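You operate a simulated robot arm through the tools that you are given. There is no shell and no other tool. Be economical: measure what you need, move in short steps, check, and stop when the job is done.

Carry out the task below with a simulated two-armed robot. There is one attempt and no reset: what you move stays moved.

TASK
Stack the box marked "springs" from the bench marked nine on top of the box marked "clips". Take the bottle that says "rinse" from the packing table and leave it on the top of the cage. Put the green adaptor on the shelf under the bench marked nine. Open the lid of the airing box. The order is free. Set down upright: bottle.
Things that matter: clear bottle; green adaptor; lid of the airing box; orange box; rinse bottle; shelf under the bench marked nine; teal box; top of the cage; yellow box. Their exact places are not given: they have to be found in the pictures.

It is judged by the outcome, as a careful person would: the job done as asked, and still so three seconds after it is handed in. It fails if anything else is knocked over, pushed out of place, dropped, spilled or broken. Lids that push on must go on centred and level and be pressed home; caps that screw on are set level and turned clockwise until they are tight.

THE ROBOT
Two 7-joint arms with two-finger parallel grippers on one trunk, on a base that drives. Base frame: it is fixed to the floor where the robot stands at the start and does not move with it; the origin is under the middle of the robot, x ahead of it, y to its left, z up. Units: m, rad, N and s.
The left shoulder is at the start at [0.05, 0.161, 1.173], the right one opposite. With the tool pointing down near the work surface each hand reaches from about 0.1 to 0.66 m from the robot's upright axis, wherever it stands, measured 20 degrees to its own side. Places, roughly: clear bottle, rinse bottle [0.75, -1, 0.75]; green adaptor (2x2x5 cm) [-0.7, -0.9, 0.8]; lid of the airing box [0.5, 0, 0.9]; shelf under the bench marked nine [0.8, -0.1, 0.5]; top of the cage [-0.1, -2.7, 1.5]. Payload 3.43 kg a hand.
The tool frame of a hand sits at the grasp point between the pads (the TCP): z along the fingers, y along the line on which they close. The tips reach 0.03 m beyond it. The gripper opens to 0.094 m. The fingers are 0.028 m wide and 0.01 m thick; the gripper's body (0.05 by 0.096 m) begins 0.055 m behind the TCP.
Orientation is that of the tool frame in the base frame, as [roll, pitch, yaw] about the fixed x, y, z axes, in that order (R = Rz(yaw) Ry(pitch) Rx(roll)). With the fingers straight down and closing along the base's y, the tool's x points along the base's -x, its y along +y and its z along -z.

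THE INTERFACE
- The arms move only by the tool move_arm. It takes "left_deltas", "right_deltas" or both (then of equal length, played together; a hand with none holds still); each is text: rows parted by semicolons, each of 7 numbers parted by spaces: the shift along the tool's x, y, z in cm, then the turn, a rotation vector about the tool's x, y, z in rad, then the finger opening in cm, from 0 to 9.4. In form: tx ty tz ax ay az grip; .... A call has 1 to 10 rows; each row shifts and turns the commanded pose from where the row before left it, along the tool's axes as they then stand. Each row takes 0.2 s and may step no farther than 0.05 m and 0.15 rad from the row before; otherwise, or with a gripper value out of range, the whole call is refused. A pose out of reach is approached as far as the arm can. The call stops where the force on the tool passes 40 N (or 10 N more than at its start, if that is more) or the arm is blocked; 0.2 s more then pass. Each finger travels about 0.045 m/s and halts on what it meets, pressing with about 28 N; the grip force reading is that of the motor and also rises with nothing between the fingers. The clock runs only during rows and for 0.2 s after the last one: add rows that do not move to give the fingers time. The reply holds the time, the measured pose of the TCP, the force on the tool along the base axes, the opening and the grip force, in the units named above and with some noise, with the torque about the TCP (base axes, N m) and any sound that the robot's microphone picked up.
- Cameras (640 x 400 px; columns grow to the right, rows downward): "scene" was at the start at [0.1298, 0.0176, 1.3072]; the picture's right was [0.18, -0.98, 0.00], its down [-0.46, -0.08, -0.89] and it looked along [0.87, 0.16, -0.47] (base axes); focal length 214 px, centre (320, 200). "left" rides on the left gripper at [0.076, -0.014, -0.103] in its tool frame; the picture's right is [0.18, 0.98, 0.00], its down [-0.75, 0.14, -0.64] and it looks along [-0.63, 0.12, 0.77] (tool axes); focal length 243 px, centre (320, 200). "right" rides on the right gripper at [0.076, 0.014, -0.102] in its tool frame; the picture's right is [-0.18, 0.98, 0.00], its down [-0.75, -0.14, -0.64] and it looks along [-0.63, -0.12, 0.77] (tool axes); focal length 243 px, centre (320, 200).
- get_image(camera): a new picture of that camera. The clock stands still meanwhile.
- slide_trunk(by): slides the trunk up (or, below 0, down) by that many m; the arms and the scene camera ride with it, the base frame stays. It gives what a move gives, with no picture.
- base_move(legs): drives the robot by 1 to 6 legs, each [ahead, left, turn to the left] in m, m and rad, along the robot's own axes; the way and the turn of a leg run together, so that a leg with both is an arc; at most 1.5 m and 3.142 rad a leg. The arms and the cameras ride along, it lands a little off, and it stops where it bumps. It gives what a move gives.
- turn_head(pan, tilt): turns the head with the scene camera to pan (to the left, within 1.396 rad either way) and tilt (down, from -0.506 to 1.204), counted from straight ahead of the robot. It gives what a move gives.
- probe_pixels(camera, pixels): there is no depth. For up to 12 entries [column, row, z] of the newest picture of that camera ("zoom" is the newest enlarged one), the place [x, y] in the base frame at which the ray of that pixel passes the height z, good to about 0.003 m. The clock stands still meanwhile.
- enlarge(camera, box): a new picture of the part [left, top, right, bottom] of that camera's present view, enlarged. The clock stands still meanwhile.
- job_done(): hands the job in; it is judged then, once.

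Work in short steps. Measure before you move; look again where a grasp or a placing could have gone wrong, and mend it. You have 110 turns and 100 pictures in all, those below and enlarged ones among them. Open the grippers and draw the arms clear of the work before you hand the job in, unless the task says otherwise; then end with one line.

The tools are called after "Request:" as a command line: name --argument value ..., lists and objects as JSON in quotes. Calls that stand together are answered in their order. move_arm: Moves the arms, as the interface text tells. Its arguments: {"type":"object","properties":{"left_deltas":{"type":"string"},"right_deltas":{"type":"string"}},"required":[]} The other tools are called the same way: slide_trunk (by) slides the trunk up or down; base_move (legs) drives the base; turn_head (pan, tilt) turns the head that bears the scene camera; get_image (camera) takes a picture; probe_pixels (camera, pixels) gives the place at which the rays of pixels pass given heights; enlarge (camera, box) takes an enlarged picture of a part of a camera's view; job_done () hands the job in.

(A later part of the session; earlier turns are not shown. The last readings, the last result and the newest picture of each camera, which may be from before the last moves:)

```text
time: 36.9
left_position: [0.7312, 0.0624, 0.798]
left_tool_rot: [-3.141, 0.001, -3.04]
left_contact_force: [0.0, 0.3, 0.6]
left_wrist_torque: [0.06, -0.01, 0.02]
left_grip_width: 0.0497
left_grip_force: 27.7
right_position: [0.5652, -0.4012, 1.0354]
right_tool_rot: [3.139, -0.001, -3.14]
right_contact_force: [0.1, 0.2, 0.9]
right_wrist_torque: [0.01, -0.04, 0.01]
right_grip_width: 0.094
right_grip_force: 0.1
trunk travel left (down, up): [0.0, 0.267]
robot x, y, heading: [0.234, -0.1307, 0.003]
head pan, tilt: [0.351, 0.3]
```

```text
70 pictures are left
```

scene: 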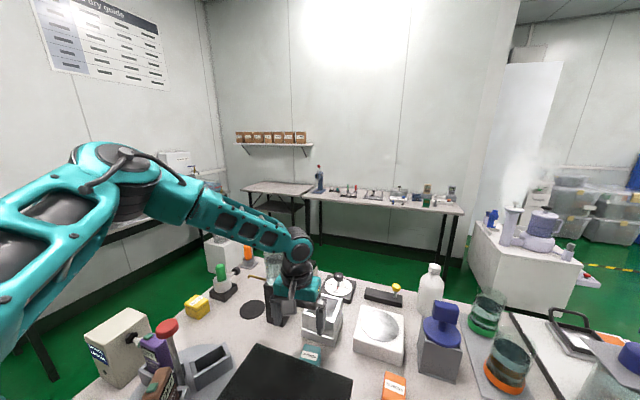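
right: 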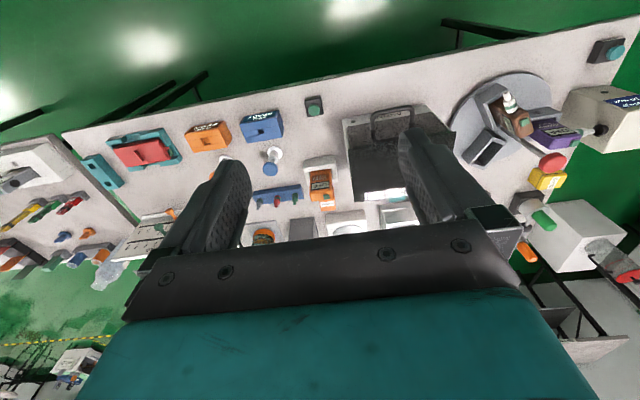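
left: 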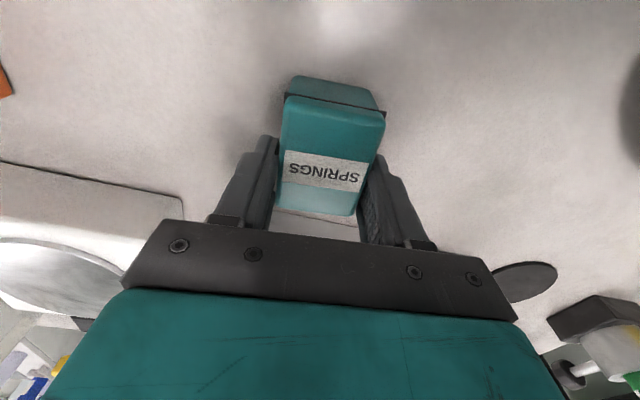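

Held at 0.0497 m. I lift straight with the trunk by 0.25 m and check.

Request:
slide_trunk --by 0.25

Request:
get_image --camera "left"

Request:
get_image --camera "scene"

```text
time: 39.5
left_position: [0.7316, 0.0619, 1.0475]
left_tool_rot: [-3.141, 0.001, -3.04]
left_contact_force: [-0.6, 0.4, -0.2]
left_wrist_torque: [-0.05, -0.02, 0.02]
left_grip_width: 0.0498
left_grip_force: 27.6
right_position: [0.5652, -0.4008, 1.2842]
right_tool_rot: [3.14, 0.001, -3.139]
right_contact_force: [0.7, -0.2, 0.8]
right_wrist_torque: [0.03, -0.01, 0.01]
right_grip_width: 0.0942
right_grip_force: 0.0
trunk travel left (down, up): [-0.25, 0.017]
robot x, y, heading: [0.2323, -0.1329, 0.003]
head pan, tilt: [0.351, 0.3]
```

```text
69 pictures are left
```

left: 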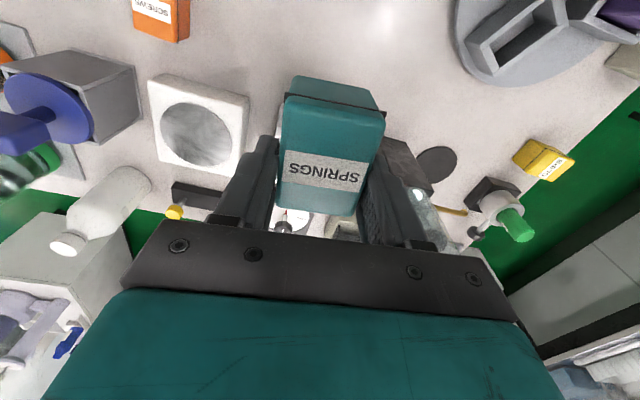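

```text
68 pictures are left
```

scene: 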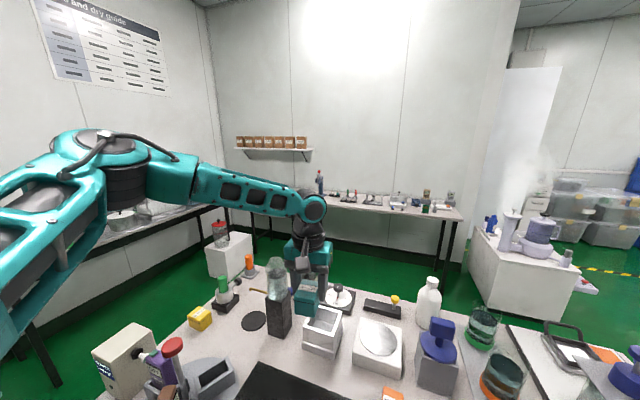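

Box lifted well. Before driving left I pull the hand back and up to clear the bottle on the black pedestal and the red knob (top ≈0.95).

Request:
move_arm --left_deltas "3 0 -3 0 0 0 2; 3 0 -3 0 0 0 2; 3 0 -2 0 0 0 2; 1 0 -1 0 0 0 2; 0 0 0 0 0 0 2"

Request:
base_move --legs '[[0, 0.38, 0]]'

Request:
get_image --camera "left"

```text
time: 40.7
left_position: [0.6337, 0.0525, 1.1378]
left_tool_rot: [-3.141, 0.002, -3.04]
left_contact_force: [-0.3, 0.0, -1.5]
left_wrist_torque: [0.0, 0.0, -0.01]
left_grip_width: 0.0495
left_grip_force: 27.9
right_position: [0.5647, -0.4004, 1.2849]
right_tool_rot: [3.14, -0.001, -3.139]
right_contact_force: [0.5, -0.9, -0.1]
right_wrist_torque: [0.02, 0.03, -0.02]
right_grip_width: 0.0939
right_grip_force: 0.0
trunk travel left (down, up): [-0.25, 0.017]
robot x, y, heading: [0.2309, -0.1339, 0.005]
head pan, tilt: [0.351, 0.3]
```

```text
time: 43.0
left_position: [0.63, 0.3762, 1.1373]
left_tool_rot: [-3.141, 0.002, -3.04]
left_contact_force: [-0.6, 0.6, -0.2]
left_wrist_torque: [0.02, -0.02, 0.0]
left_grip_width: 0.0496
left_grip_force: 28.1
right_position: [0.5619, -0.0759, 1.2855]
right_tool_rot: [3.139, 0.001, -3.14]
right_contact_force: [-0.4, 0.2, -0.2]
right_wrist_torque: [0.01, -0.01, 0.04]
right_grip_width: 0.094
right_grip_force: 0.0
trunk travel left (down, up): [-0.25, 0.017]
robot x, y, heading: [0.2302, 0.1929, 0.002]
head pan, tilt: [0.351, 0.3]
stopped in leg 1: the robot was blocked; the commanded pose is now the measured one
```

```text
67 pictures are left
```

left: 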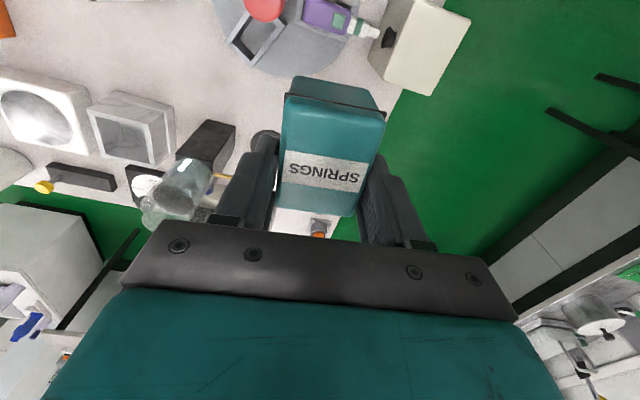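

The base was blocked at y≈0.193. I look around to see by what and whether anything moved.

Request:
turn_head --pan 0.8 --tilt 0.7

Request:
get_image --camera "scene"

```text
time: 43.9
left_position: [0.6297, 0.3763, 1.1365]
left_tool_rot: [3.14, 0.001, -3.038]
left_contact_force: [0.2, -0.9, -0.2]
left_wrist_torque: [0.04, 0.01, 0.02]
left_grip_width: 0.0498
left_grip_force: 28.0
right_position: [0.562, -0.0755, 1.2848]
right_tool_rot: [3.14, 0.001, -3.137]
right_contact_force: [0.8, 0.2, -0.1]
right_wrist_torque: [0.0, 0.02, 0.02]
right_grip_width: 0.0941
right_grip_force: 0.1
trunk travel left (down, up): [-0.25, 0.017]
robot x, y, heading: [0.2291, 0.1901, 0.001]
head pan, tilt: [0.799, 0.7]
```

```text
66 pictures are left
```

scene: 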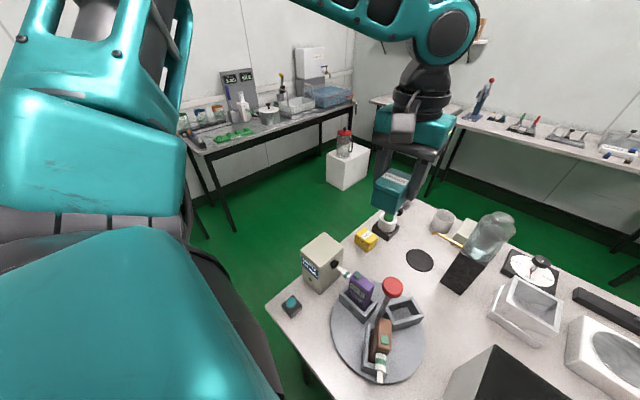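

The bench's front-left leg is the likely stop; nothing seems moved. Zoom on the clips box at (367,240) in this view.

Request:
enlarge --camera "scene" --box '[335, 205, 435, 268]'

```text
6.35 times, centred on (385, 236) of scene
```

zoom: 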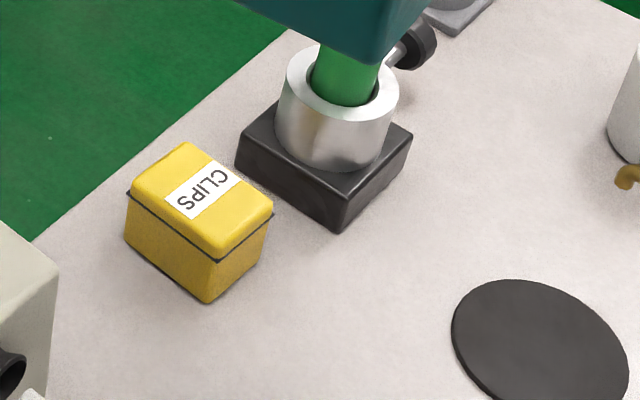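

Request:
probe_pixels --camera "zoom" --pixels '[[207, 303, 0.75], [125, 238, 0.75], [266, 262, 0.75], [212, 250, 0.8], [132, 183, 0.8], [185, 143, 0.8], [271, 207, 0.8], [212, 250, 0.79], [338, 233, 0.75], [237, 150, 0.78], [280, 85, 0.82], [340, 60, 0.87]]'

```text
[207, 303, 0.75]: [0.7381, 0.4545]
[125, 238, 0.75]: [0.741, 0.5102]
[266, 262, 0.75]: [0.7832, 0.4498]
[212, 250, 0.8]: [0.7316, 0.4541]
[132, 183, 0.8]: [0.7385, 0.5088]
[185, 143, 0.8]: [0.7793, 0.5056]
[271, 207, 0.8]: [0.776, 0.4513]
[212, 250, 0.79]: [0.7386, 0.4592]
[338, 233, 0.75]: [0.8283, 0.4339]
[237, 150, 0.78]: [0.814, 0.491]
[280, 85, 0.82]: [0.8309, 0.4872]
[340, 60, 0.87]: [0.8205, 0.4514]
```

Clips box: centre ≈(0.759, 0.480), top ≈0.80, long side along y. I turn the hand −0.17 rad to line up and move over TCP (0.768, 0.479), staying high.

Request:
move_arm --left_deltas "0 0 0 0 0 0.085 2; 0 0 0 0 0 0.085 2; -3.27 2.8 0 0 0 0 2; -3.27 2.8 0 0 0 0 2; -3.27 2.8 0 0 0 0 2; -3.25 2.8 0 0 0 0 2; 0 0 0 0 0 0 2"

Request:
get_image --camera "scene"

```text
time: 45.5
left_position: [0.7674, 0.4787, 1.1395]
left_tool_rot: [-3.141, 0.001, 3.073]
left_contact_force: [0.2, -0.9, -1.2]
left_wrist_torque: [0.05, -0.04, -0.02]
left_grip_width: 0.0499
left_grip_force: 28.3
right_position: [0.5612, -0.0766, 1.2856]
right_tool_rot: [3.139, 0.002, -3.139]
right_contact_force: [-1.1, -0.9, 0.8]
right_wrist_torque: [-0.01, -0.02, 0.0]
right_grip_width: 0.0941
right_grip_force: 0.0
trunk travel left (down, up): [-0.25, 0.017]
robot x, y, heading: [0.2266, 0.1913, 0.003]
head pan, tilt: [0.799, 0.7]
```

```text
64 pictures are left
```

scene: 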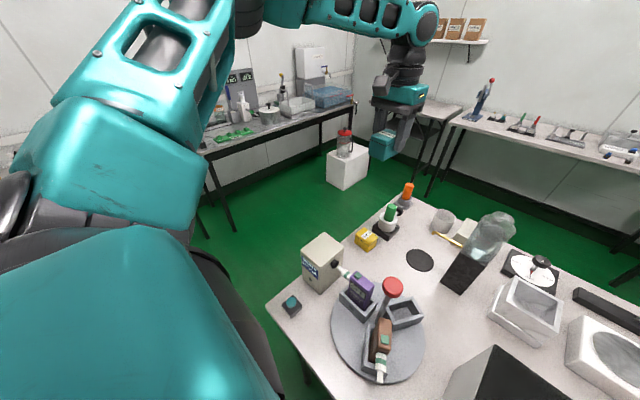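

Reach is fine. Lower the trunk by 0.18 and check from both views.

Request:
slide_trunk --by -0.18

Request:
enlarge --camera "scene" --box '[320, 90, 480, 210]'

Request:
get_image --camera "left"

```text
time: 47.5
left_position: [0.7676, 0.4783, 0.9597]
left_tool_rot: [3.141, 0.002, 3.075]
left_contact_force: [-0.1, 0.0, -0.5]
left_wrist_torque: [-0.01, -0.04, 0.0]
left_grip_width: 0.0496
left_grip_force: 28.3
right_position: [0.5625, -0.0762, 1.1063]
right_tool_rot: [3.14, 0.001, -3.137]
right_contact_force: [0.2, -0.6, -0.6]
right_wrist_torque: [-0.03, 0.0, 0.0]
right_grip_width: 0.0941
right_grip_force: 0.1
trunk travel left (down, up): [-0.07, 0.197]
robot x, y, heading: [0.2339, 0.1922, 0.007]
head pan, tilt: [0.799, 0.7]
```

```text
3.33 times, centred on (400, 150) of scene
```

zoom: 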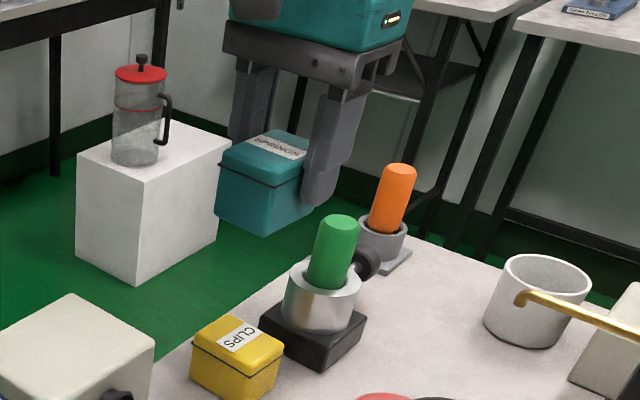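

```text
62 pictures are left
```

left: 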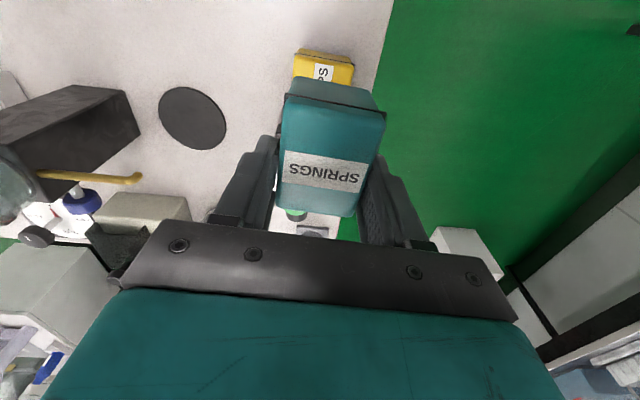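

Request:
probe_pixels --camera "left" --pixels '[[295, 53, 0.8], [354, 66, 0.8], [300, 49, 0.75], [352, 58, 0.75], [296, 215, 0.87], [309, 232, 0.78]]'

```text
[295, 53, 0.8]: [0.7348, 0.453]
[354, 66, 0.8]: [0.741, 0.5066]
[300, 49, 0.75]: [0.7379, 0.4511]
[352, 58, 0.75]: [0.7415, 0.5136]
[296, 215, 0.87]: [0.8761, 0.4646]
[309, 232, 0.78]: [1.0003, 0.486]
```

Consistent; descend 0.07 with the trunk, shift 0.3 cm, then check from the side.

Request:
slide_trunk --by -0.07

Request:
move_arm --left_deltas "-0.3 0 1 0 0 0 2; 0 0 1 0 0 0 2; 0 0 0 0 0 0 2"

Request:
enlarge --camera "scene" --box '[310, 90, 470, 190]'

```text
time: 48.6
left_position: [0.767, 0.4788, 0.8903]
left_tool_rot: [3.141, 0.0, 3.075]
left_contact_force: [-0.4, -0.2, -0.2]
left_wrist_torque: [0.03, -0.04, -0.02]
left_grip_width: 0.0497
left_grip_force: 27.5
right_position: [0.562, -0.0759, 1.0345]
right_tool_rot: [3.139, 0.003, -3.138]
right_contact_force: [0.4, 0.3, -0.8]
right_wrist_torque: [0.03, 0.01, -0.01]
right_grip_width: 0.094
right_grip_force: 0.2
trunk travel left (down, up): [0.0, 0.267]
robot x, y, heading: [0.2285, 0.1907, 0.005]
head pan, tilt: [0.799, 0.7]
```

```text
time: 49.4
left_position: [0.7709, 0.4791, 0.8696]
left_tool_rot: [3.141, 0.003, 3.073]
left_contact_force: [-0.3, 1.7, -0.5]
left_wrist_torque: [0.0, 0.01, -0.01]
left_grip_width: 0.0498
left_grip_force: 28.4
right_position: [0.5615, -0.0758, 1.0357]
right_tool_rot: [3.139, 0.002, -3.137]
right_contact_force: [-0.1, 0.2, -0.2]
right_wrist_torque: [0.01, 0.03, -0.03]
right_grip_width: 0.094
right_grip_force: 0.0
trunk travel left (down, up): [0.0, 0.267]
robot x, y, heading: [0.2315, 0.1938, 0.007]
head pan, tilt: [0.799, 0.7]
```

```text
4.00 times, centred on (390, 140) of scene
```

zoom: 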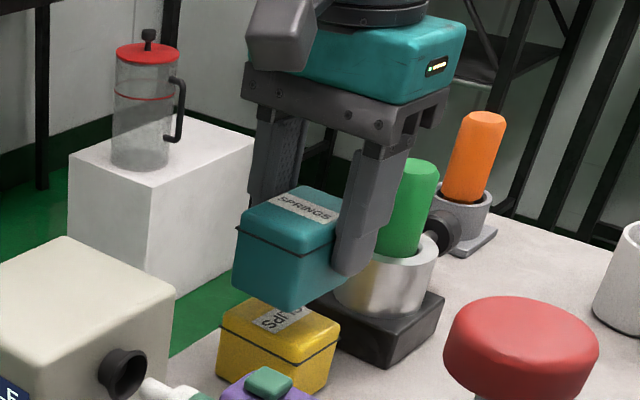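

Alignment looks good. Lower in small steps until contact (expected TCP ≈0.847).

Request:
move_arm --left_deltas "0 0 0.5 0 0 0 2; 0 0 0.5 0 0 0 2; 0 0 0.5 0 0 0 2; 0 0 0.4 0 0 0 2; 0 0 0 0 0 0 2"

Request:
enlarge --camera "scene" --box '[330, 120, 430, 190]'

```text
time: 50.6
left_position: [0.7717, 0.4792, 0.8507]
left_tool_rot: [3.141, 0.002, 3.075]
left_contact_force: [0.7, -0.1, -0.9]
left_wrist_torque: [-0.02, -0.03, -0.01]
left_grip_width: 0.0499
left_grip_force: 27.8
right_position: [0.5613, -0.0749, 1.0353]
right_tool_rot: [3.141, 0.003, -3.138]
right_contact_force: [-0.5, -0.2, 0.4]
right_wrist_torque: [-0.01, -0.01, -0.01]
right_grip_width: 0.0941
right_grip_force: 0.1
trunk travel left (down, up): [0.0, 0.267]
robot x, y, heading: [0.2276, 0.1921, 0.003]
head pan, tilt: [0.799, 0.7]
```

```text
5.71 times, centred on (380, 155) of scene
```

zoom: 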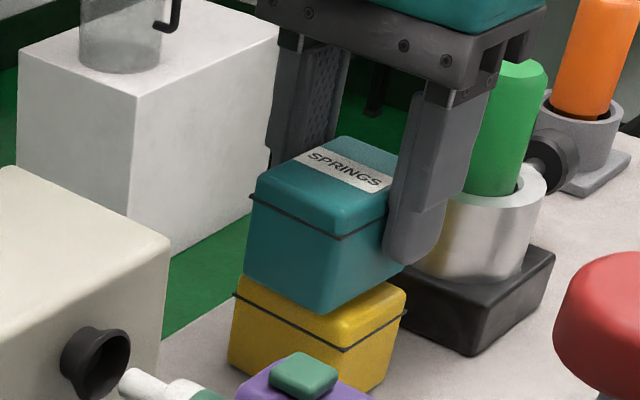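

Request:
move_arm --left_deltas "0 0 0.2 0 0 0 2; 0 0 0.2 0 0 0 2; 0 0 0 0 0 0 2"

```text
time: 51.4
left_position: [0.7706, 0.4792, 0.8462]
left_tool_rot: [-3.142, 0.001, 3.076]
left_contact_force: [1.3, 1.1, 0.8]
left_wrist_torque: [0.0, 0.02, 0.0]
left_grip_width: 0.0497
left_grip_force: 27.8
right_position: [0.5634, -0.0759, 1.0355]
right_tool_rot: [3.141, 0.002, -3.137]
right_contact_force: [0.6, 0.1, 0.3]
right_wrist_torque: [0.03, 0.05, 0.01]
right_grip_width: 0.0938
right_grip_force: 0.1
trunk travel left (down, up): [0.0, 0.267]
robot x, y, heading: [0.2264, 0.1909, 0.005]
head pan, tilt: [0.799, 0.7]
```

No contact yet; continue with very small steps.

Request:
move_arm --left_deltas "0 0 0.15 0 0 0 2; 0 0 0 0 0 0 2; 0 0 0.15 0 0 0 2; 0 0 0 0 0 0 2"

Request:
enlarge --camera "scene" --box '[340, 135, 420, 190]'

```text
time: 52.4
left_position: [0.7715, 0.4788, 0.8479]
left_tool_rot: [-3.141, 0.006, 3.074]
left_contact_force: [-1.4, 3.4, 20.2]
left_wrist_torque: [0.1, 0.43, -0.05]
left_grip_width: 0.0499
left_grip_force: 28.0
right_position: [0.5605, -0.0771, 1.0361]
right_tool_rot: [3.14, 0.003, -3.139]
right_contact_force: [-0.2, 0.3, -0.5]
right_wrist_torque: [-0.01, 0.01, 0.0]
right_grip_width: 0.0939
right_grip_force: 0.0
trunk travel left (down, up): [0.0, 0.267]
robot x, y, heading: [0.2248, 0.1909, 0.003]
head pan, tilt: [0.799, 0.7]
```

```text
7.27 times, centred on (380, 162) of scene
```

zoom: 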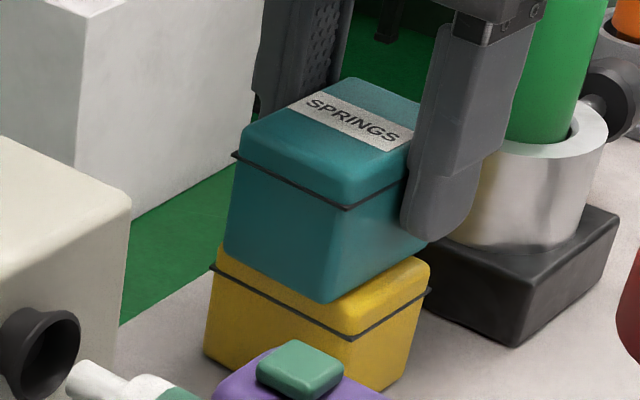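

Contact at 20 N, seated. I ease the load by 0.1 cm, then open.

Request:
move_arm --left_deltas "0 0 -0.1 0 0 0 2; 0 0 0 0 0 0 5.5; 0 0 0 0 0 0 7; 0 0 0 0 0 0 7.5; 0 0 0 0 0 0 7.5"

Request:
enlarge --camera "scene" --box '[340, 135, 420, 190]'

```text
time: 53.6
left_position: [0.771, 0.4791, 0.8457]
left_tool_rot: [-3.142, 0.002, 3.075]
left_contact_force: [-0.1, -0.4, -0.1]
left_wrist_torque: [-0.02, 0.04, 0.01]
left_grip_width: 0.075
left_grip_force: 0.2
right_position: [0.5616, -0.0763, 1.0365]
right_tool_rot: [3.139, 0.001, -3.139]
right_contact_force: [-0.1, 0.0, -0.2]
right_wrist_torque: [-0.05, 0.03, -0.02]
right_grip_width: 0.0942
right_grip_force: 0.1
trunk travel left (down, up): [0.0, 0.267]
robot x, y, heading: [0.2321, 0.1866, 0.005]
head pan, tilt: [0.799, 0.7]
```

```text
7.27 times, centred on (380, 162) of scene
```

zoom: 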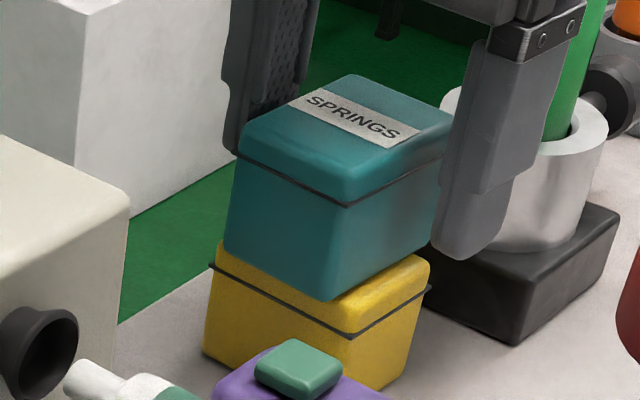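

Stacked and stable. Raise the trunk 0.25 and check it stays put.

Request:
slide_trunk --by 0.25

Request:
turn_head --pan 0.1 --tilt 0.7

Request:
get_image --camera "scene"

```text
time: 56.2
left_position: [0.7708, 0.4793, 1.0955]
left_tool_rot: [3.14, 0.001, 3.073]
left_contact_force: [0.8, 1.1, -0.5]
left_wrist_torque: [0.02, 0.0, -0.03]
left_grip_width: 0.075
left_grip_force: 0.1
right_position: [0.5628, -0.0772, 1.2842]
right_tool_rot: [3.14, 0.001, -3.137]
right_contact_force: [0.6, -0.3, 0.2]
right_wrist_torque: [-0.04, 0.01, -0.01]
right_grip_width: 0.094
right_grip_force: 0.0
trunk travel left (down, up): [-0.25, 0.017]
robot x, y, heading: [0.2284, 0.1907, -0.0]
head pan, tilt: [0.799, 0.7]
```

```text
time: 57.2
left_position: [0.7704, 0.4797, 1.0954]
left_tool_rot: [3.14, 0.002, 3.076]
left_contact_force: [0.4, -0.2, -0.2]
left_wrist_torque: [-0.01, -0.01, 0.0]
left_grip_width: 0.075
left_grip_force: 0.1
right_position: [0.5628, -0.0763, 1.2858]
right_tool_rot: [3.141, 0.003, -3.139]
right_contact_force: [0.2, 0.1, -0.1]
right_wrist_torque: [0.02, 0.03, 0.03]
right_grip_width: 0.0939
right_grip_force: 0.1
trunk travel left (down, up): [-0.25, 0.017]
robot x, y, heading: [0.2316, 0.194, 0.004]
head pan, tilt: [0.099, 0.7]
```

```text
57 pictures are left
```

scene: 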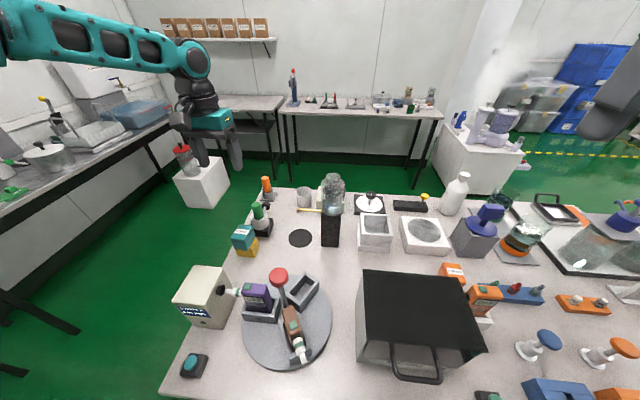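

The stack stands. Next the airing lid: I back up 0.15 m so its handle is in comfortable reach of the right hand, and look closely.

Request:
base_move --legs '[[-0.15, 0, 0]]'

Request:
turn_head --pan -0.4 --tilt 0.85

Request:
enlarge --camera "scene" --box '[200, 80, 440, 240]'

Request:
get_image --camera "right"

```text
time: 58.6
left_position: [0.6196, 0.4802, 1.0952]
left_tool_rot: [3.142, 0.002, 3.077]
left_contact_force: [-0.5, -0.4, -0.1]
left_wrist_torque: [0.0, -0.01, -0.02]
left_grip_width: 0.0751
left_grip_force: 0.1
right_position: [0.4123, -0.0748, 1.2863]
right_tool_rot: [3.139, 0.002, -3.136]
right_contact_force: [-1.2, -0.1, 0.2]
right_wrist_torque: [0.01, -0.03, -0.03]
right_grip_width: 0.0941
right_grip_force: 0.0
trunk travel left (down, up): [-0.25, 0.017]
robot x, y, heading: [0.0793, 0.1916, 0.004]
head pan, tilt: [0.099, 0.7]
```

```text
time: 59.5
left_position: [0.622, 0.4804, 1.094]
left_tool_rot: [-3.141, 0.002, 3.075]
left_contact_force: [0.2, 0.6, -0.5]
left_wrist_torque: [0.02, -0.01, 0.03]
left_grip_width: 0.0751
left_grip_force: 0.1
right_position: [0.4124, -0.0759, 1.2844]
right_tool_rot: [3.14, 0.0, -3.135]
right_contact_force: [0.2, -0.2, 0.5]
right_wrist_torque: [0.0, -0.02, 0.01]
right_grip_width: 0.0941
right_grip_force: 0.1
trunk travel left (down, up): [-0.25, 0.017]
robot x, y, heading: [0.0806, 0.1879, 0.004]
head pan, tilt: [-0.4, 0.85]
```

```text
2.50 times, centred on (320, 160) of scene
```

zoom: 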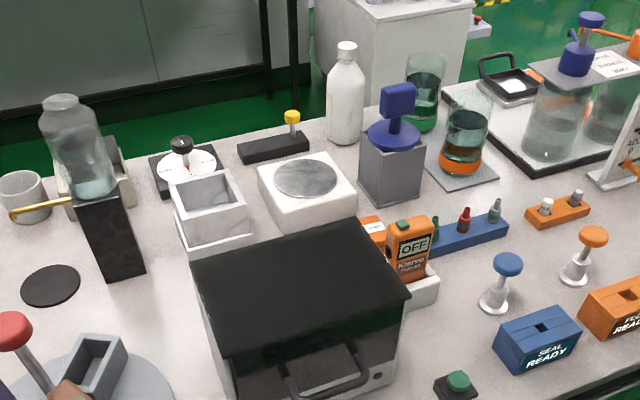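

```text
55 pictures are left
```

right: 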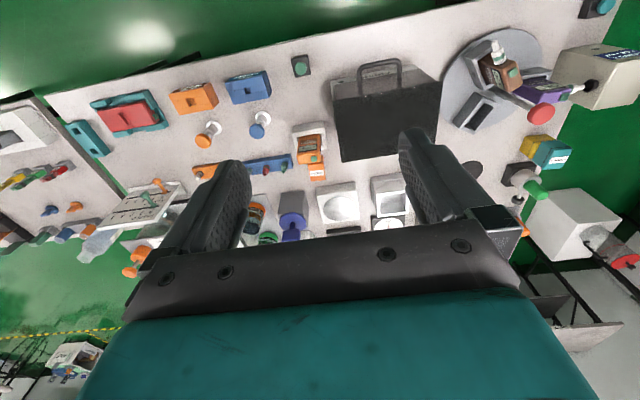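

I zoom the handle from both cameras for triangulation.

Request:
enlarge --camera "scene" --box '[270, 200, 380, 270]'

Request:
enlarge --camera "right" --box '[320, 45, 450, 170]'

```text
5.71 times, centred on (325, 235) of scene
```

zoom: 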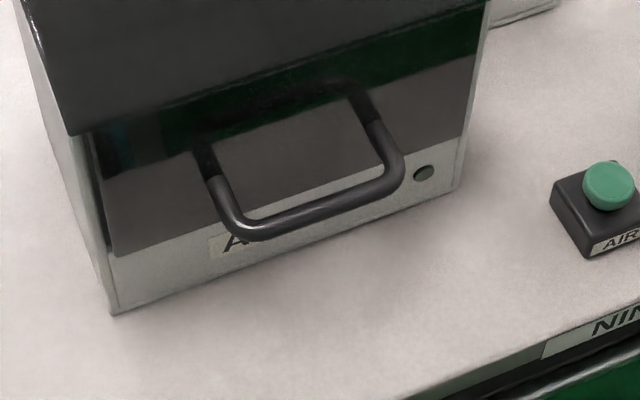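

```text
3.20 times, centred on (385, 108) of right
```

zoom: 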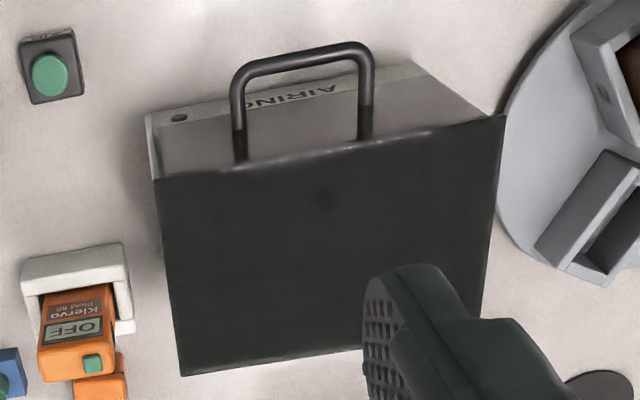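

Request:
probe_pixels --camera "scene" --pixels '[[313, 239.5, 0.8], [313, 239.5, 0.84], [313, 239.5, 0.88], [337, 231, 0.8], [337, 231, 0.84], [337, 231, 0.88]]'

Request:
probe_pixels --camera "zoom" --pixels '[[365, 52, 0.8], [365, 52, 0.84], [365, 52, 0.88], [240, 76, 0.8], [240, 76, 0.84], [240, 76, 0.88], [155, 178, 0.9], [505, 118, 0.9]]'

```text
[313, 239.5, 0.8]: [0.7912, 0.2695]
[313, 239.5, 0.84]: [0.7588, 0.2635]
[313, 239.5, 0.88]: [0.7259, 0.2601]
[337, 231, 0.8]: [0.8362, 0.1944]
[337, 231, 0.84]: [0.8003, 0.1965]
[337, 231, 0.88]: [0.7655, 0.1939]
```

```text
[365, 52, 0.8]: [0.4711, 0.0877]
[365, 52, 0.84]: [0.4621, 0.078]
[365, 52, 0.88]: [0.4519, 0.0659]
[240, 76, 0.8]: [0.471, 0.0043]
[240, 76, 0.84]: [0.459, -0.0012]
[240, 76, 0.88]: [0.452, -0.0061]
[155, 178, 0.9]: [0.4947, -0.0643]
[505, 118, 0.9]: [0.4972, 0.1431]
```

The scene probe used an older picture; take a fresh one.

Request:
get_image --camera "scene"

Request:
probe_pixels --camera "scene" --pixels '[[313, 239.5, 0.8], [313, 239.5, 0.84], [313, 239.5, 0.88], [337, 231, 0.8], [337, 231, 0.84], [337, 231, 0.88]]'

```text
52 pictures are left
```

scene: 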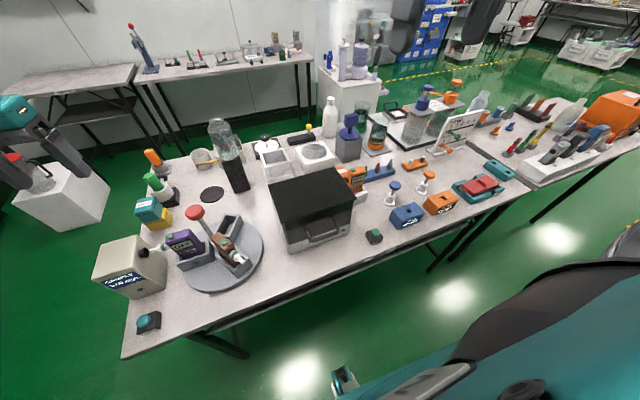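

```text
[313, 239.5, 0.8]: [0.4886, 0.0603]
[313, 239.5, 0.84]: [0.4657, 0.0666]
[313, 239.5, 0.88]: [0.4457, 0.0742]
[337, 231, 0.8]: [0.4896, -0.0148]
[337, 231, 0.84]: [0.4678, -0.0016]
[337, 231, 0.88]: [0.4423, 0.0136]
```

Bar of the handle: ≈(0.46, 0.0…0.07, z≈0.85), 3.5 cm in front of the lid. I'll pinch it from above with fingers closing along x: turn the right hand by 90° first.

Request:
move_arm --right_deltas "0 0 0 0 0 -0.15 9.4; 0 0 0 0 0 -0.15 9.4; 0 0 0 0 0 -0.15 9.4; 0 0 0 0 0 -0.15 9.4; 0 0 0 0 0 -0.15 9.4; 0 0 0 0 0 -0.15 8; 0 0 0 0 0 -0.15 7; 0 0 0 0 0 -0.15 6; 0 0 0 0 0 -0.15 5; 0 0 0 0 0 -0.15 4"

Request:
move_arm --right_deltas "0 0 0 0 0 -0.065 4; -4 -1.6 2 0 0 0 4; -4 -1.6 2 0 0 0 4; -3.2 -1.6 2 0 0 0 4; 0 0 4.5 0 0 0 4; 0 0 4.5 0 0 0 4; 0 0 4.5 0 0 0 4; 0 0 4.5 0 0 0 4; 0 0 0 0 0 0 4"

Request:
get_image --camera "right"

Request:
get_image --camera "scene"

```text
time: 61.7
left_position: [0.6209, 0.4808, 1.0952]
left_tool_rot: [3.141, 0.002, 3.077]
left_contact_force: [-0.6, -0.9, 0.1]
left_wrist_torque: [-0.03, 0.03, 0.01]
left_grip_width: 0.0747
left_grip_force: 0.0
right_position: [0.3418, 0.0215, 1.247]
right_tool_rot: [-3.14, 0.0, -1.638]
right_contact_force: [0.1, 1.3, 0.1]
right_wrist_torque: [-0.02, -0.01, 0.0]
right_grip_width: 0.04
right_grip_force: 0.1
right hand out of reach, approached as far as the arm can: row 6, 7, 8, 9, 10
trunk travel left (down, up): [-0.25, 0.017]
robot x, y, heading: [0.0824, 0.1918, 0.009]
head pan, tilt: [-0.4, 0.85]
```

```text
time: 63.7
left_position: [0.6205, 0.4799, 1.0953]
left_tool_rot: [-3.142, 0.001, 3.078]
left_contact_force: [-0.3, 0.0, -0.4]
left_wrist_torque: [-0.02, 0.05, 0.02]
left_grip_width: 0.0749
left_grip_force: 0.0
right_position: [0.3822, 0.141, 1.0042]
right_tool_rot: [-3.139, 0.002, -1.574]
right_contact_force: [-0.2, 0.3, 0.2]
right_wrist_torque: [-0.02, 0.0, -0.03]
right_grip_width: 0.0402
right_grip_force: 0.0
right hand out of reach, approached as far as the arm can: row 1
trunk travel left (down, up): [-0.25, 0.017]
robot x, y, heading: [0.0774, 0.1914, 0.004]
head pan, tilt: [-0.4, 0.85]
```

```text
51 pictures are left
```

right: 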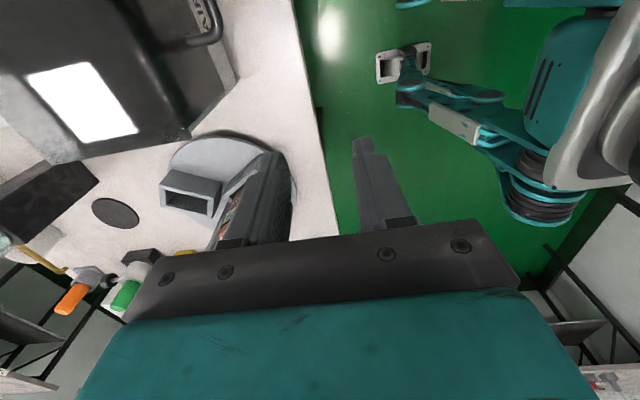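

```text
50 pictures are left
```

scene: 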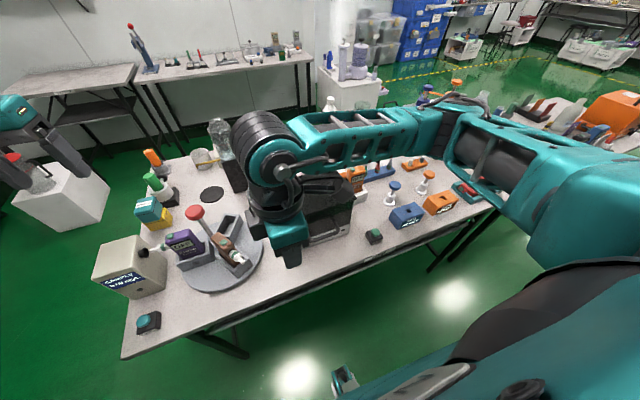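

The hand drifted to (0.382, 0.141). I shift it over the bar (0.46, 0.036) at z≈1.0 and look.

Request:
move_arm --right_deltas "3.5 -2.6 0 0 0 0 4; 3.5 -2.6 0 0 0 0 4; 3.5 -2.6 0 0 0 0 4; 0 0 0 0 0 0 4; 0 0 0 0 0 0 4"

Request:
get_image --camera "right"

Request:
enlarge --camera "scene" --box '[240, 150, 400, 270]'

```text
time: 64.9
left_position: [0.6206, 0.4792, 1.0957]
left_tool_rot: [-3.142, 0.002, 3.077]
left_contact_force: [0.6, -0.2, -0.5]
left_wrist_torque: [0.01, -0.03, -0.02]
left_grip_width: 0.075
left_grip_force: 0.0
right_position: [0.3891, 0.1318, 1.0042]
right_tool_rot: [-3.141, 0.001, -1.572]
right_contact_force: [-0.4, 0.4, -0.1]
right_wrist_torque: [-0.01, 0.01, 0.01]
right_grip_width: 0.04
right_grip_force: 0.1
right hand out of reach, approached as far as the arm can: row 1, 2, 3
trunk travel left (down, up): [-0.25, 0.017]
robot x, y, heading: [0.0773, 0.1908, 0.005]
head pan, tilt: [-0.4, 0.85]
```

```text
49 pictures are left
```

right: 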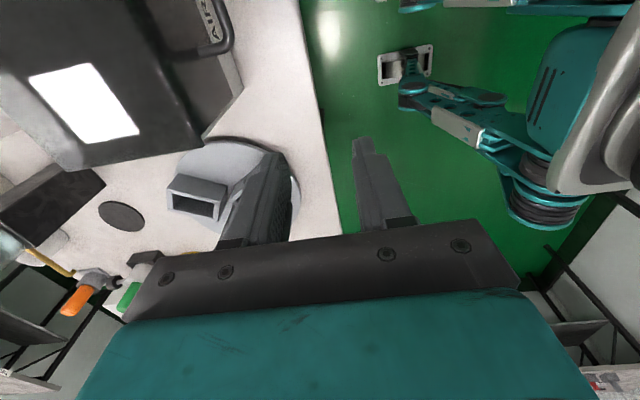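

```text
3.33 times, centred on (320, 210) of scene
```

zoom: 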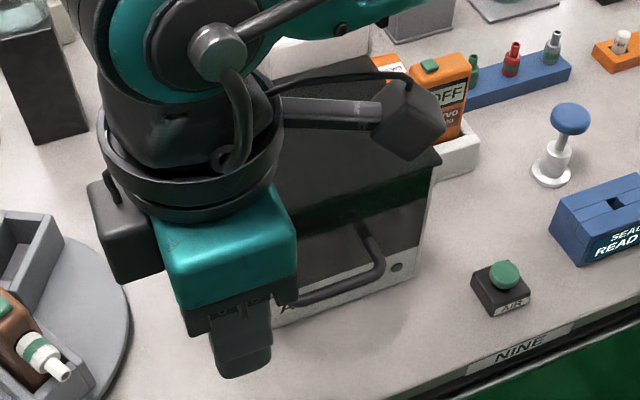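

This rotation direction hits a wrist limit (hand drifts inward). The opposite direction worked for the left hand, so I raise and turn the right hand the other way round (tool x to +y).

Request:
move_arm --right_deltas "0 0 -4 0 0 0.15 4; 0 0 -4 0 0 0.15 4; 0 0 -4 0 0 0.15 4; 0 0 0 0 0 0.15 4; 0 0 0 0 0 0.15 4; 0 0 0 0 0 0.15 4; 0 0 0 0 0 0.15 4; 0 0 0 0 0 0.15 4; 0 0 0 0 0 0.15 4; 0 0 0 0 0 0.15 4"

Request:
move_arm --right_deltas "0 -3 0 0 0 0.07 4; -3 -3 0 0 0 0.15 4; -3 -4 0 0 0 0.15 4; 0 0 0 0 0 0.15 4; 0 0 0 0 0 0.15 4; 0 0 0 0 0 0.15 4; 0 0 0 0 0 0.15 4; 0 0 0 0 0 0.15 4; 0 0 0 0 0 0.15 4; 0 0 0 0 0 0.15 4"

```text
time: 67.1
left_position: [0.6209, 0.4804, 1.0943]
left_tool_rot: [3.141, 0.002, 3.078]
left_contact_force: [-0.5, 0.9, -0.8]
left_wrist_torque: [0.0, -0.01, 0.0]
left_grip_width: 0.0749
left_grip_force: 0.0
right_position: [0.3886, 0.133, 1.1271]
right_tool_rot: [3.14, 0.002, -3.076]
right_contact_force: [-0.4, -0.2, 0.4]
right_wrist_torque: [-0.04, 0.02, 0.0]
right_grip_width: 0.0399
right_grip_force: 0.1
trunk travel left (down, up): [-0.25, 0.017]
robot x, y, heading: [0.0807, 0.193, 0.003]
head pan, tilt: [-0.4, 0.85]
```

```text
time: 69.3
left_position: [0.6205, 0.4799, 1.096]
left_tool_rot: [3.141, 0.002, 3.077]
left_contact_force: [0.3, 0.1, 0.1]
left_wrist_torque: [0.0, -0.02, 0.01]
left_grip_width: 0.0748
left_grip_force: 0.0
right_position: [0.444, 0.0279, 1.1258]
right_tool_rot: [3.14, -0.003, 1.788]
right_contact_force: [1.1, 0.2, -0.1]
right_wrist_torque: [-0.02, 0.02, -0.02]
right_grip_width: 0.04
right_grip_force: 0.1
trunk travel left (down, up): [-0.25, 0.017]
robot x, y, heading: [0.0787, 0.1874, 0.007]
head pan, tilt: [-0.4, 0.85]
```

That works with no limit. Finish the turn, centre on (0.46, 0.036), and go down to z≈0.96.

Request:
move_arm --right_deltas "0 0 0 0 0 0.11 4; 0 0 0 0 0 0.107 4; 0.8 1.6 4 0 0 0 4; 0 0 4 0 0 0 4; 0 0 4 0 0 0 4; 0 0 4 0 0 0 4; 0 0 0 0 0 0 4"

Request:
get_image --camera "right"

Request:
enlarge --camera "scene" --box '[240, 150, 400, 270]'

```text
time: 70.9
left_position: [0.6219, 0.4797, 1.0946]
left_tool_rot: [-3.141, 0.002, 3.077]
left_contact_force: [-0.2, 0.0, 0.2]
left_wrist_torque: [-0.01, 0.03, 0.01]
left_grip_width: 0.075
left_grip_force: 0.1
right_position: [0.4585, 0.0337, 0.9658]
right_tool_rot: [3.14, -0.001, 1.576]
right_contact_force: [0.2, 0.2, 0.8]
right_wrist_torque: [0.01, 0.0, 0.03]
right_grip_width: 0.04
right_grip_force: 0.1
trunk travel left (down, up): [-0.25, 0.017]
robot x, y, heading: [0.0792, 0.1939, 0.006]
head pan, tilt: [-0.4, 0.85]
```

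```text
47 pictures are left
```

right: 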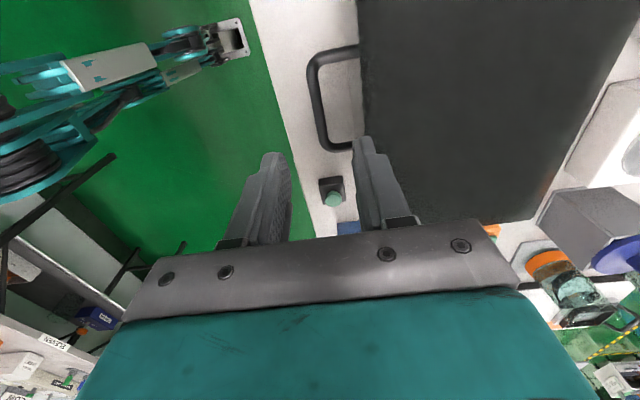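

```text
3.33 times, centred on (320, 210) of scene
```

zoom: 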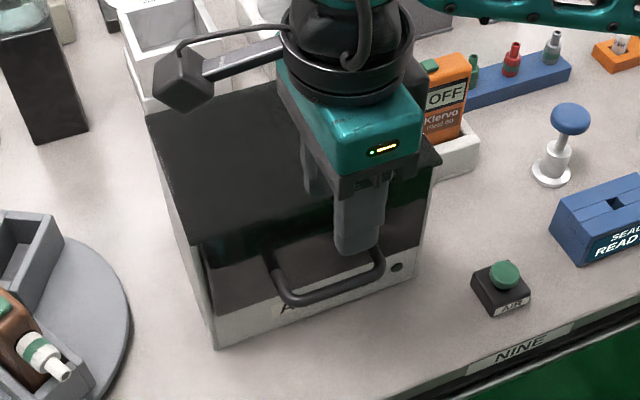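

The bar appears from (313,65) to (325,145). Probe its place at plausible heights.

Request:
probe_pixels --camera "right" --pixels '[[314, 70, 0.85], [325, 145, 0.85], [319, 105, 0.83], [319, 105, 0.85], [319, 105, 0.87], [361, 60, 0.91], [361, 120, 0.91], [340, 147, 0.85], [340, 52, 0.85]]'

```text
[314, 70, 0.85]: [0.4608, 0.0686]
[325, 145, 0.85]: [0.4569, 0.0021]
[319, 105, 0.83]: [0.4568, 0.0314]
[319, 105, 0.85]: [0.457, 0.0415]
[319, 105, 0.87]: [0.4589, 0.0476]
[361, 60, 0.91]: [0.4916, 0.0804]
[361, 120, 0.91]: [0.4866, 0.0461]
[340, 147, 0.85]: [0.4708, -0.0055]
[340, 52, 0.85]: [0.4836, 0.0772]
```

Bar centre x≈0.458, lid edge ≈0.489. I narrow the opening to 2.8 cm and descend to z≈0.87 so the tips straddle the bar while the body stays above the lid.

Request:
move_arm --right_deltas "0 0 0 0 0 0 2.8; 0.2 -0.1 3 0 0 0 2.8; 0 0 3 0 0 0 2.8; 0 0 2 0 0 0 2.8; 0 0 1.5 0 0 0 2.8; 0 0 0 0 0 0 2.8"

Request:
get_image --camera "right"

Request:
enlarge --camera "scene" --box '[270, 180, 390, 270]'

```text
time: 72.3
left_position: [0.62, 0.479, 1.0956]
left_tool_rot: [3.141, 0.001, 3.077]
left_contact_force: [-0.8, 0.6, 1.1]
left_wrist_torque: [-0.02, 0.02, -0.01]
left_grip_width: 0.0747
left_grip_force: 0.0
right_position: [0.4576, 0.0382, 0.8718]
right_tool_rot: [3.14, -0.001, 1.576]
right_contact_force: [0.2, -0.3, 0.0]
right_wrist_torque: [-0.05, -0.03, 0.0]
right_grip_width: 0.028
right_grip_force: 0.1
trunk travel left (down, up): [-0.25, 0.017]
robot x, y, heading: [0.0767, 0.1897, 0.006]
head pan, tilt: [-0.4, 0.85]
```

```text
45 pictures are left
```

right: 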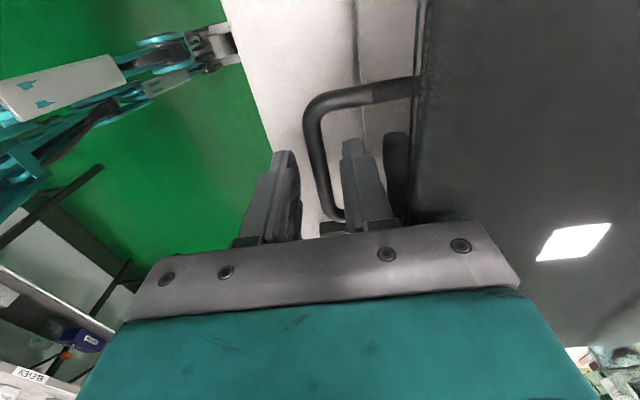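

```text
4.44 times, centred on (330, 225) of scene
```

zoom: 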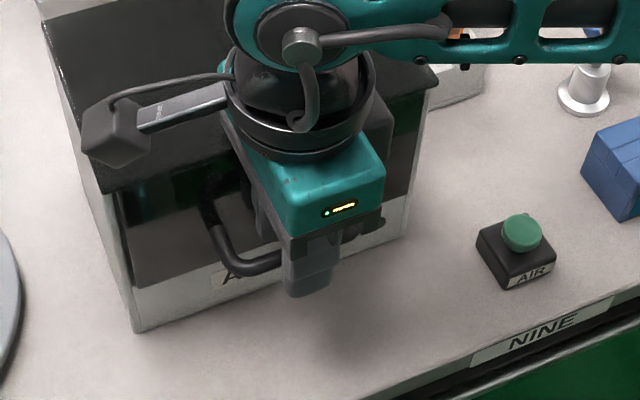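

The bar runs between the fingers. Close on it.

Request:
move_arm --right_deltas "0 0 0 0 0 0 1.5; 0 0 0 0 0 0 0.4; 0 0 0 0 0 0 0.4; 0 0 0 0 0 0 0.4"

```text
time: 73.3
left_position: [0.6209, 0.4795, 1.0954]
left_tool_rot: [-3.141, 0.001, 3.077]
left_contact_force: [-0.9, 0.2, 0.2]
left_wrist_torque: [-0.02, 0.0, 0.01]
left_grip_width: 0.0752
left_grip_force: 0.1
right_position: [0.4575, 0.0384, 0.8724]
right_tool_rot: [3.139, -0.002, 1.577]
right_contact_force: [4.3, 0.0, 0.3]
right_wrist_torque: [0.03, -0.08, 0.94]
right_grip_width: 0.0093
right_grip_force: 43.7
trunk travel left (down, up): [-0.25, 0.017]
robot x, y, heading: [0.0782, 0.1907, 0.005]
head pan, tilt: [-0.4, 0.85]
```

Gripped on a 9 mm bar. Taking the hinge at the rear top edge (0.628, 0.91), I follow the arc for the first 0.2 rad and read the force.

Request:
move_arm --right_deltas "0 -0.28 -0.85 0 0 0 0.4; 0 -0.23 -0.88 0 0 0 0.4; 0 -0.2 -0.88 0 0 0 0.4; 0 -0.14 -0.89 0 0 0 0.4; 0 0 0 0 0 0 0.4"

Request:
enlarge --camera "scene" --box '[240, 160, 400, 270]'

```text
time: 74.5
left_position: [0.6203, 0.48, 1.0953]
left_tool_rot: [-3.14, 0.001, 3.08]
left_contact_force: [-0.3, -0.3, 0.5]
left_wrist_torque: [-0.01, 0.0, 0.01]
left_grip_width: 0.075
left_grip_force: 0.0
right_position: [0.4476, 0.0387, 0.907]
right_tool_rot: [-3.139, -0.004, 1.578]
right_contact_force: [-12.9, 4.4, -4.0]
right_wrist_torque: [0.91, 0.39, 0.79]
right_grip_width: 0.0095
right_grip_force: 42.5
trunk travel left (down, up): [-0.25, 0.017]
robot x, y, heading: [0.0768, 0.1889, 0.007]
head pan, tilt: [-0.4, 0.85]
```

```text
3.64 times, centred on (320, 215) of scene
```

zoom: 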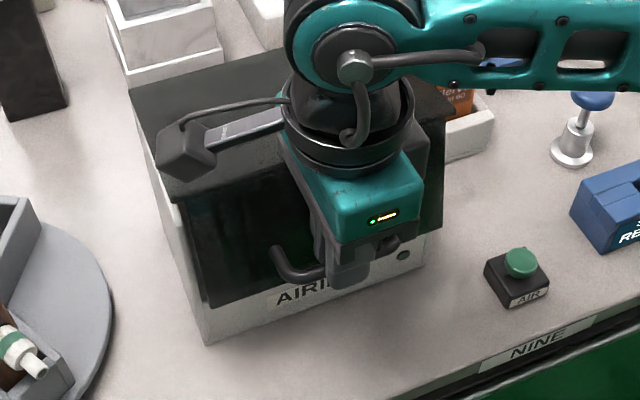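

The lid swings up with the handle. Continue along the arc to ≈0.6 rad, checking forces.

Request:
move_arm --right_deltas "0 -0.3 -1.79 0 0 0 0.4; 0 0 -1.8 0 0 0 0.4; 0 0.19 -1.79 0 0 0 0.4; 0 0.38 -1.77 0 0 0 0.4; 0 0 0 0 0 0 0.4"

Request:
enlarge --camera "scene" --box '[220, 130, 400, 270]'

```text
time: 75.7
left_position: [0.617, 0.4791, 1.0971]
left_tool_rot: [-3.14, 0.004, 3.077]
left_contact_force: [0.1, -0.4, 0.5]
left_wrist_torque: [0.02, -0.01, -0.01]
left_grip_width: 0.075
left_grip_force: 0.0
right_position: [0.4493, 0.0389, 0.9808]
right_tool_rot: [-3.14, -0.002, 1.576]
right_contact_force: [-26.5, 6.4, 5.2]
right_wrist_torque: [0.42, 0.62, 0.58]
right_grip_width: 0.0095
right_grip_force: 43.2
trunk travel left (down, up): [-0.25, 0.017]
robot x, y, heading: [0.0788, 0.1937, 0.009]
head pan, tilt: [-0.4, 0.85]
```

```text
2.86 times, centred on (310, 200) of scene
```

zoom: 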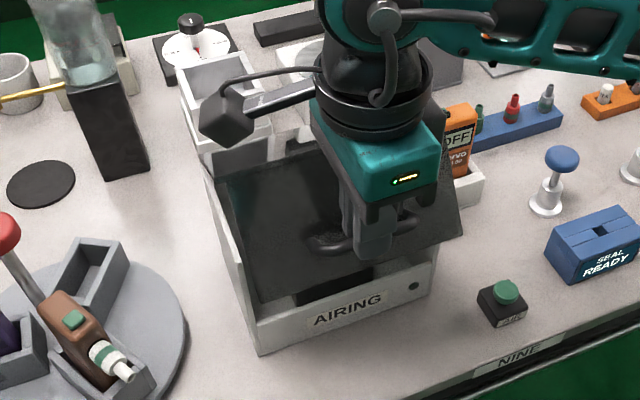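

It's opening, but −26 N in x says my arc is slightly too far forward: hinge a bit higher (≈0.925). I ease back 0.4 cm and go on with the corrected arc.

Request:
move_arm --right_deltas "0 -0.5 0 0 0 0 0.4; 0 0.38 -1.81 0 0 0 0.4; 0 0.58 -1.75 0 0 0 0.4; 0 0 0 0 0 0 0.4"

```text
time: 76.7
left_position: [0.6206, 0.4802, 1.0943]
left_tool_rot: [-3.14, 0.002, 3.078]
left_contact_force: [0.1, -0.6, -0.2]
left_wrist_torque: [-0.03, 0.0, 0.0]
left_grip_width: 0.0748
left_grip_force: 0.0
right_position: [0.4585, 0.0382, 1.0153]
right_tool_rot: [3.136, -0.001, 1.573]
right_contact_force: [-1.6, 8.1, 0.7]
right_wrist_torque: [0.94, -0.01, 0.71]
right_grip_width: 0.0095
right_grip_force: 43.5
trunk travel left (down, up): [-0.25, 0.017]
robot x, y, heading: [0.0804, 0.1932, 0.004]
head pan, tilt: [-0.4, 0.85]
```

Forces are small now. Continue.

Request:
move_arm --right_deltas "0 0.76 -1.68 0 0 0 0.4; 0 0.93 -1.6 0 0 0 0.4; 0 1.08 -1.5 0 0 0 0.4; 0 0 0 0 0 0 0.4"

Request:
enlarge --camera "scene" --box '[220, 130, 400, 270]'

```text
time: 77.7
left_position: [0.6202, 0.4812, 1.0947]
left_tool_rot: [-3.142, 0.0, 3.076]
left_contact_force: [-0.6, 0.3, 0.1]
left_wrist_torque: [0.01, 0.01, 0.0]
left_grip_width: 0.075
left_grip_force: 0.0
right_position: [0.4873, 0.0389, 1.062]
right_tool_rot: [3.14, 0.001, 1.574]
right_contact_force: [1.0, 5.9, -2.1]
right_wrist_torque: [0.09, -0.04, 0.33]
right_grip_width: 0.0092
right_grip_force: 43.2
trunk travel left (down, up): [-0.25, 0.017]
robot x, y, heading: [0.0823, 0.1929, 0.003]
head pan, tilt: [-0.4, 0.85]
```

```text
2.86 times, centred on (310, 200) of scene
```

zoom: 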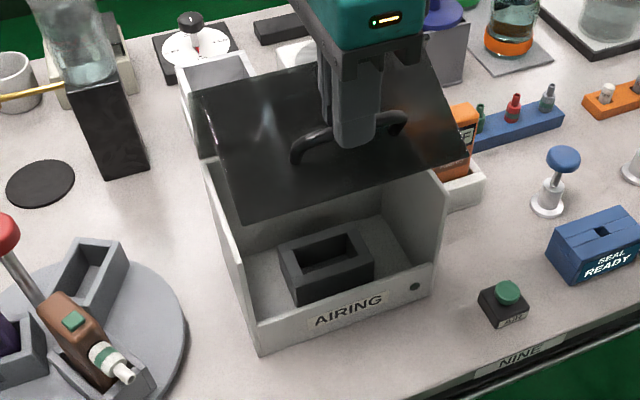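

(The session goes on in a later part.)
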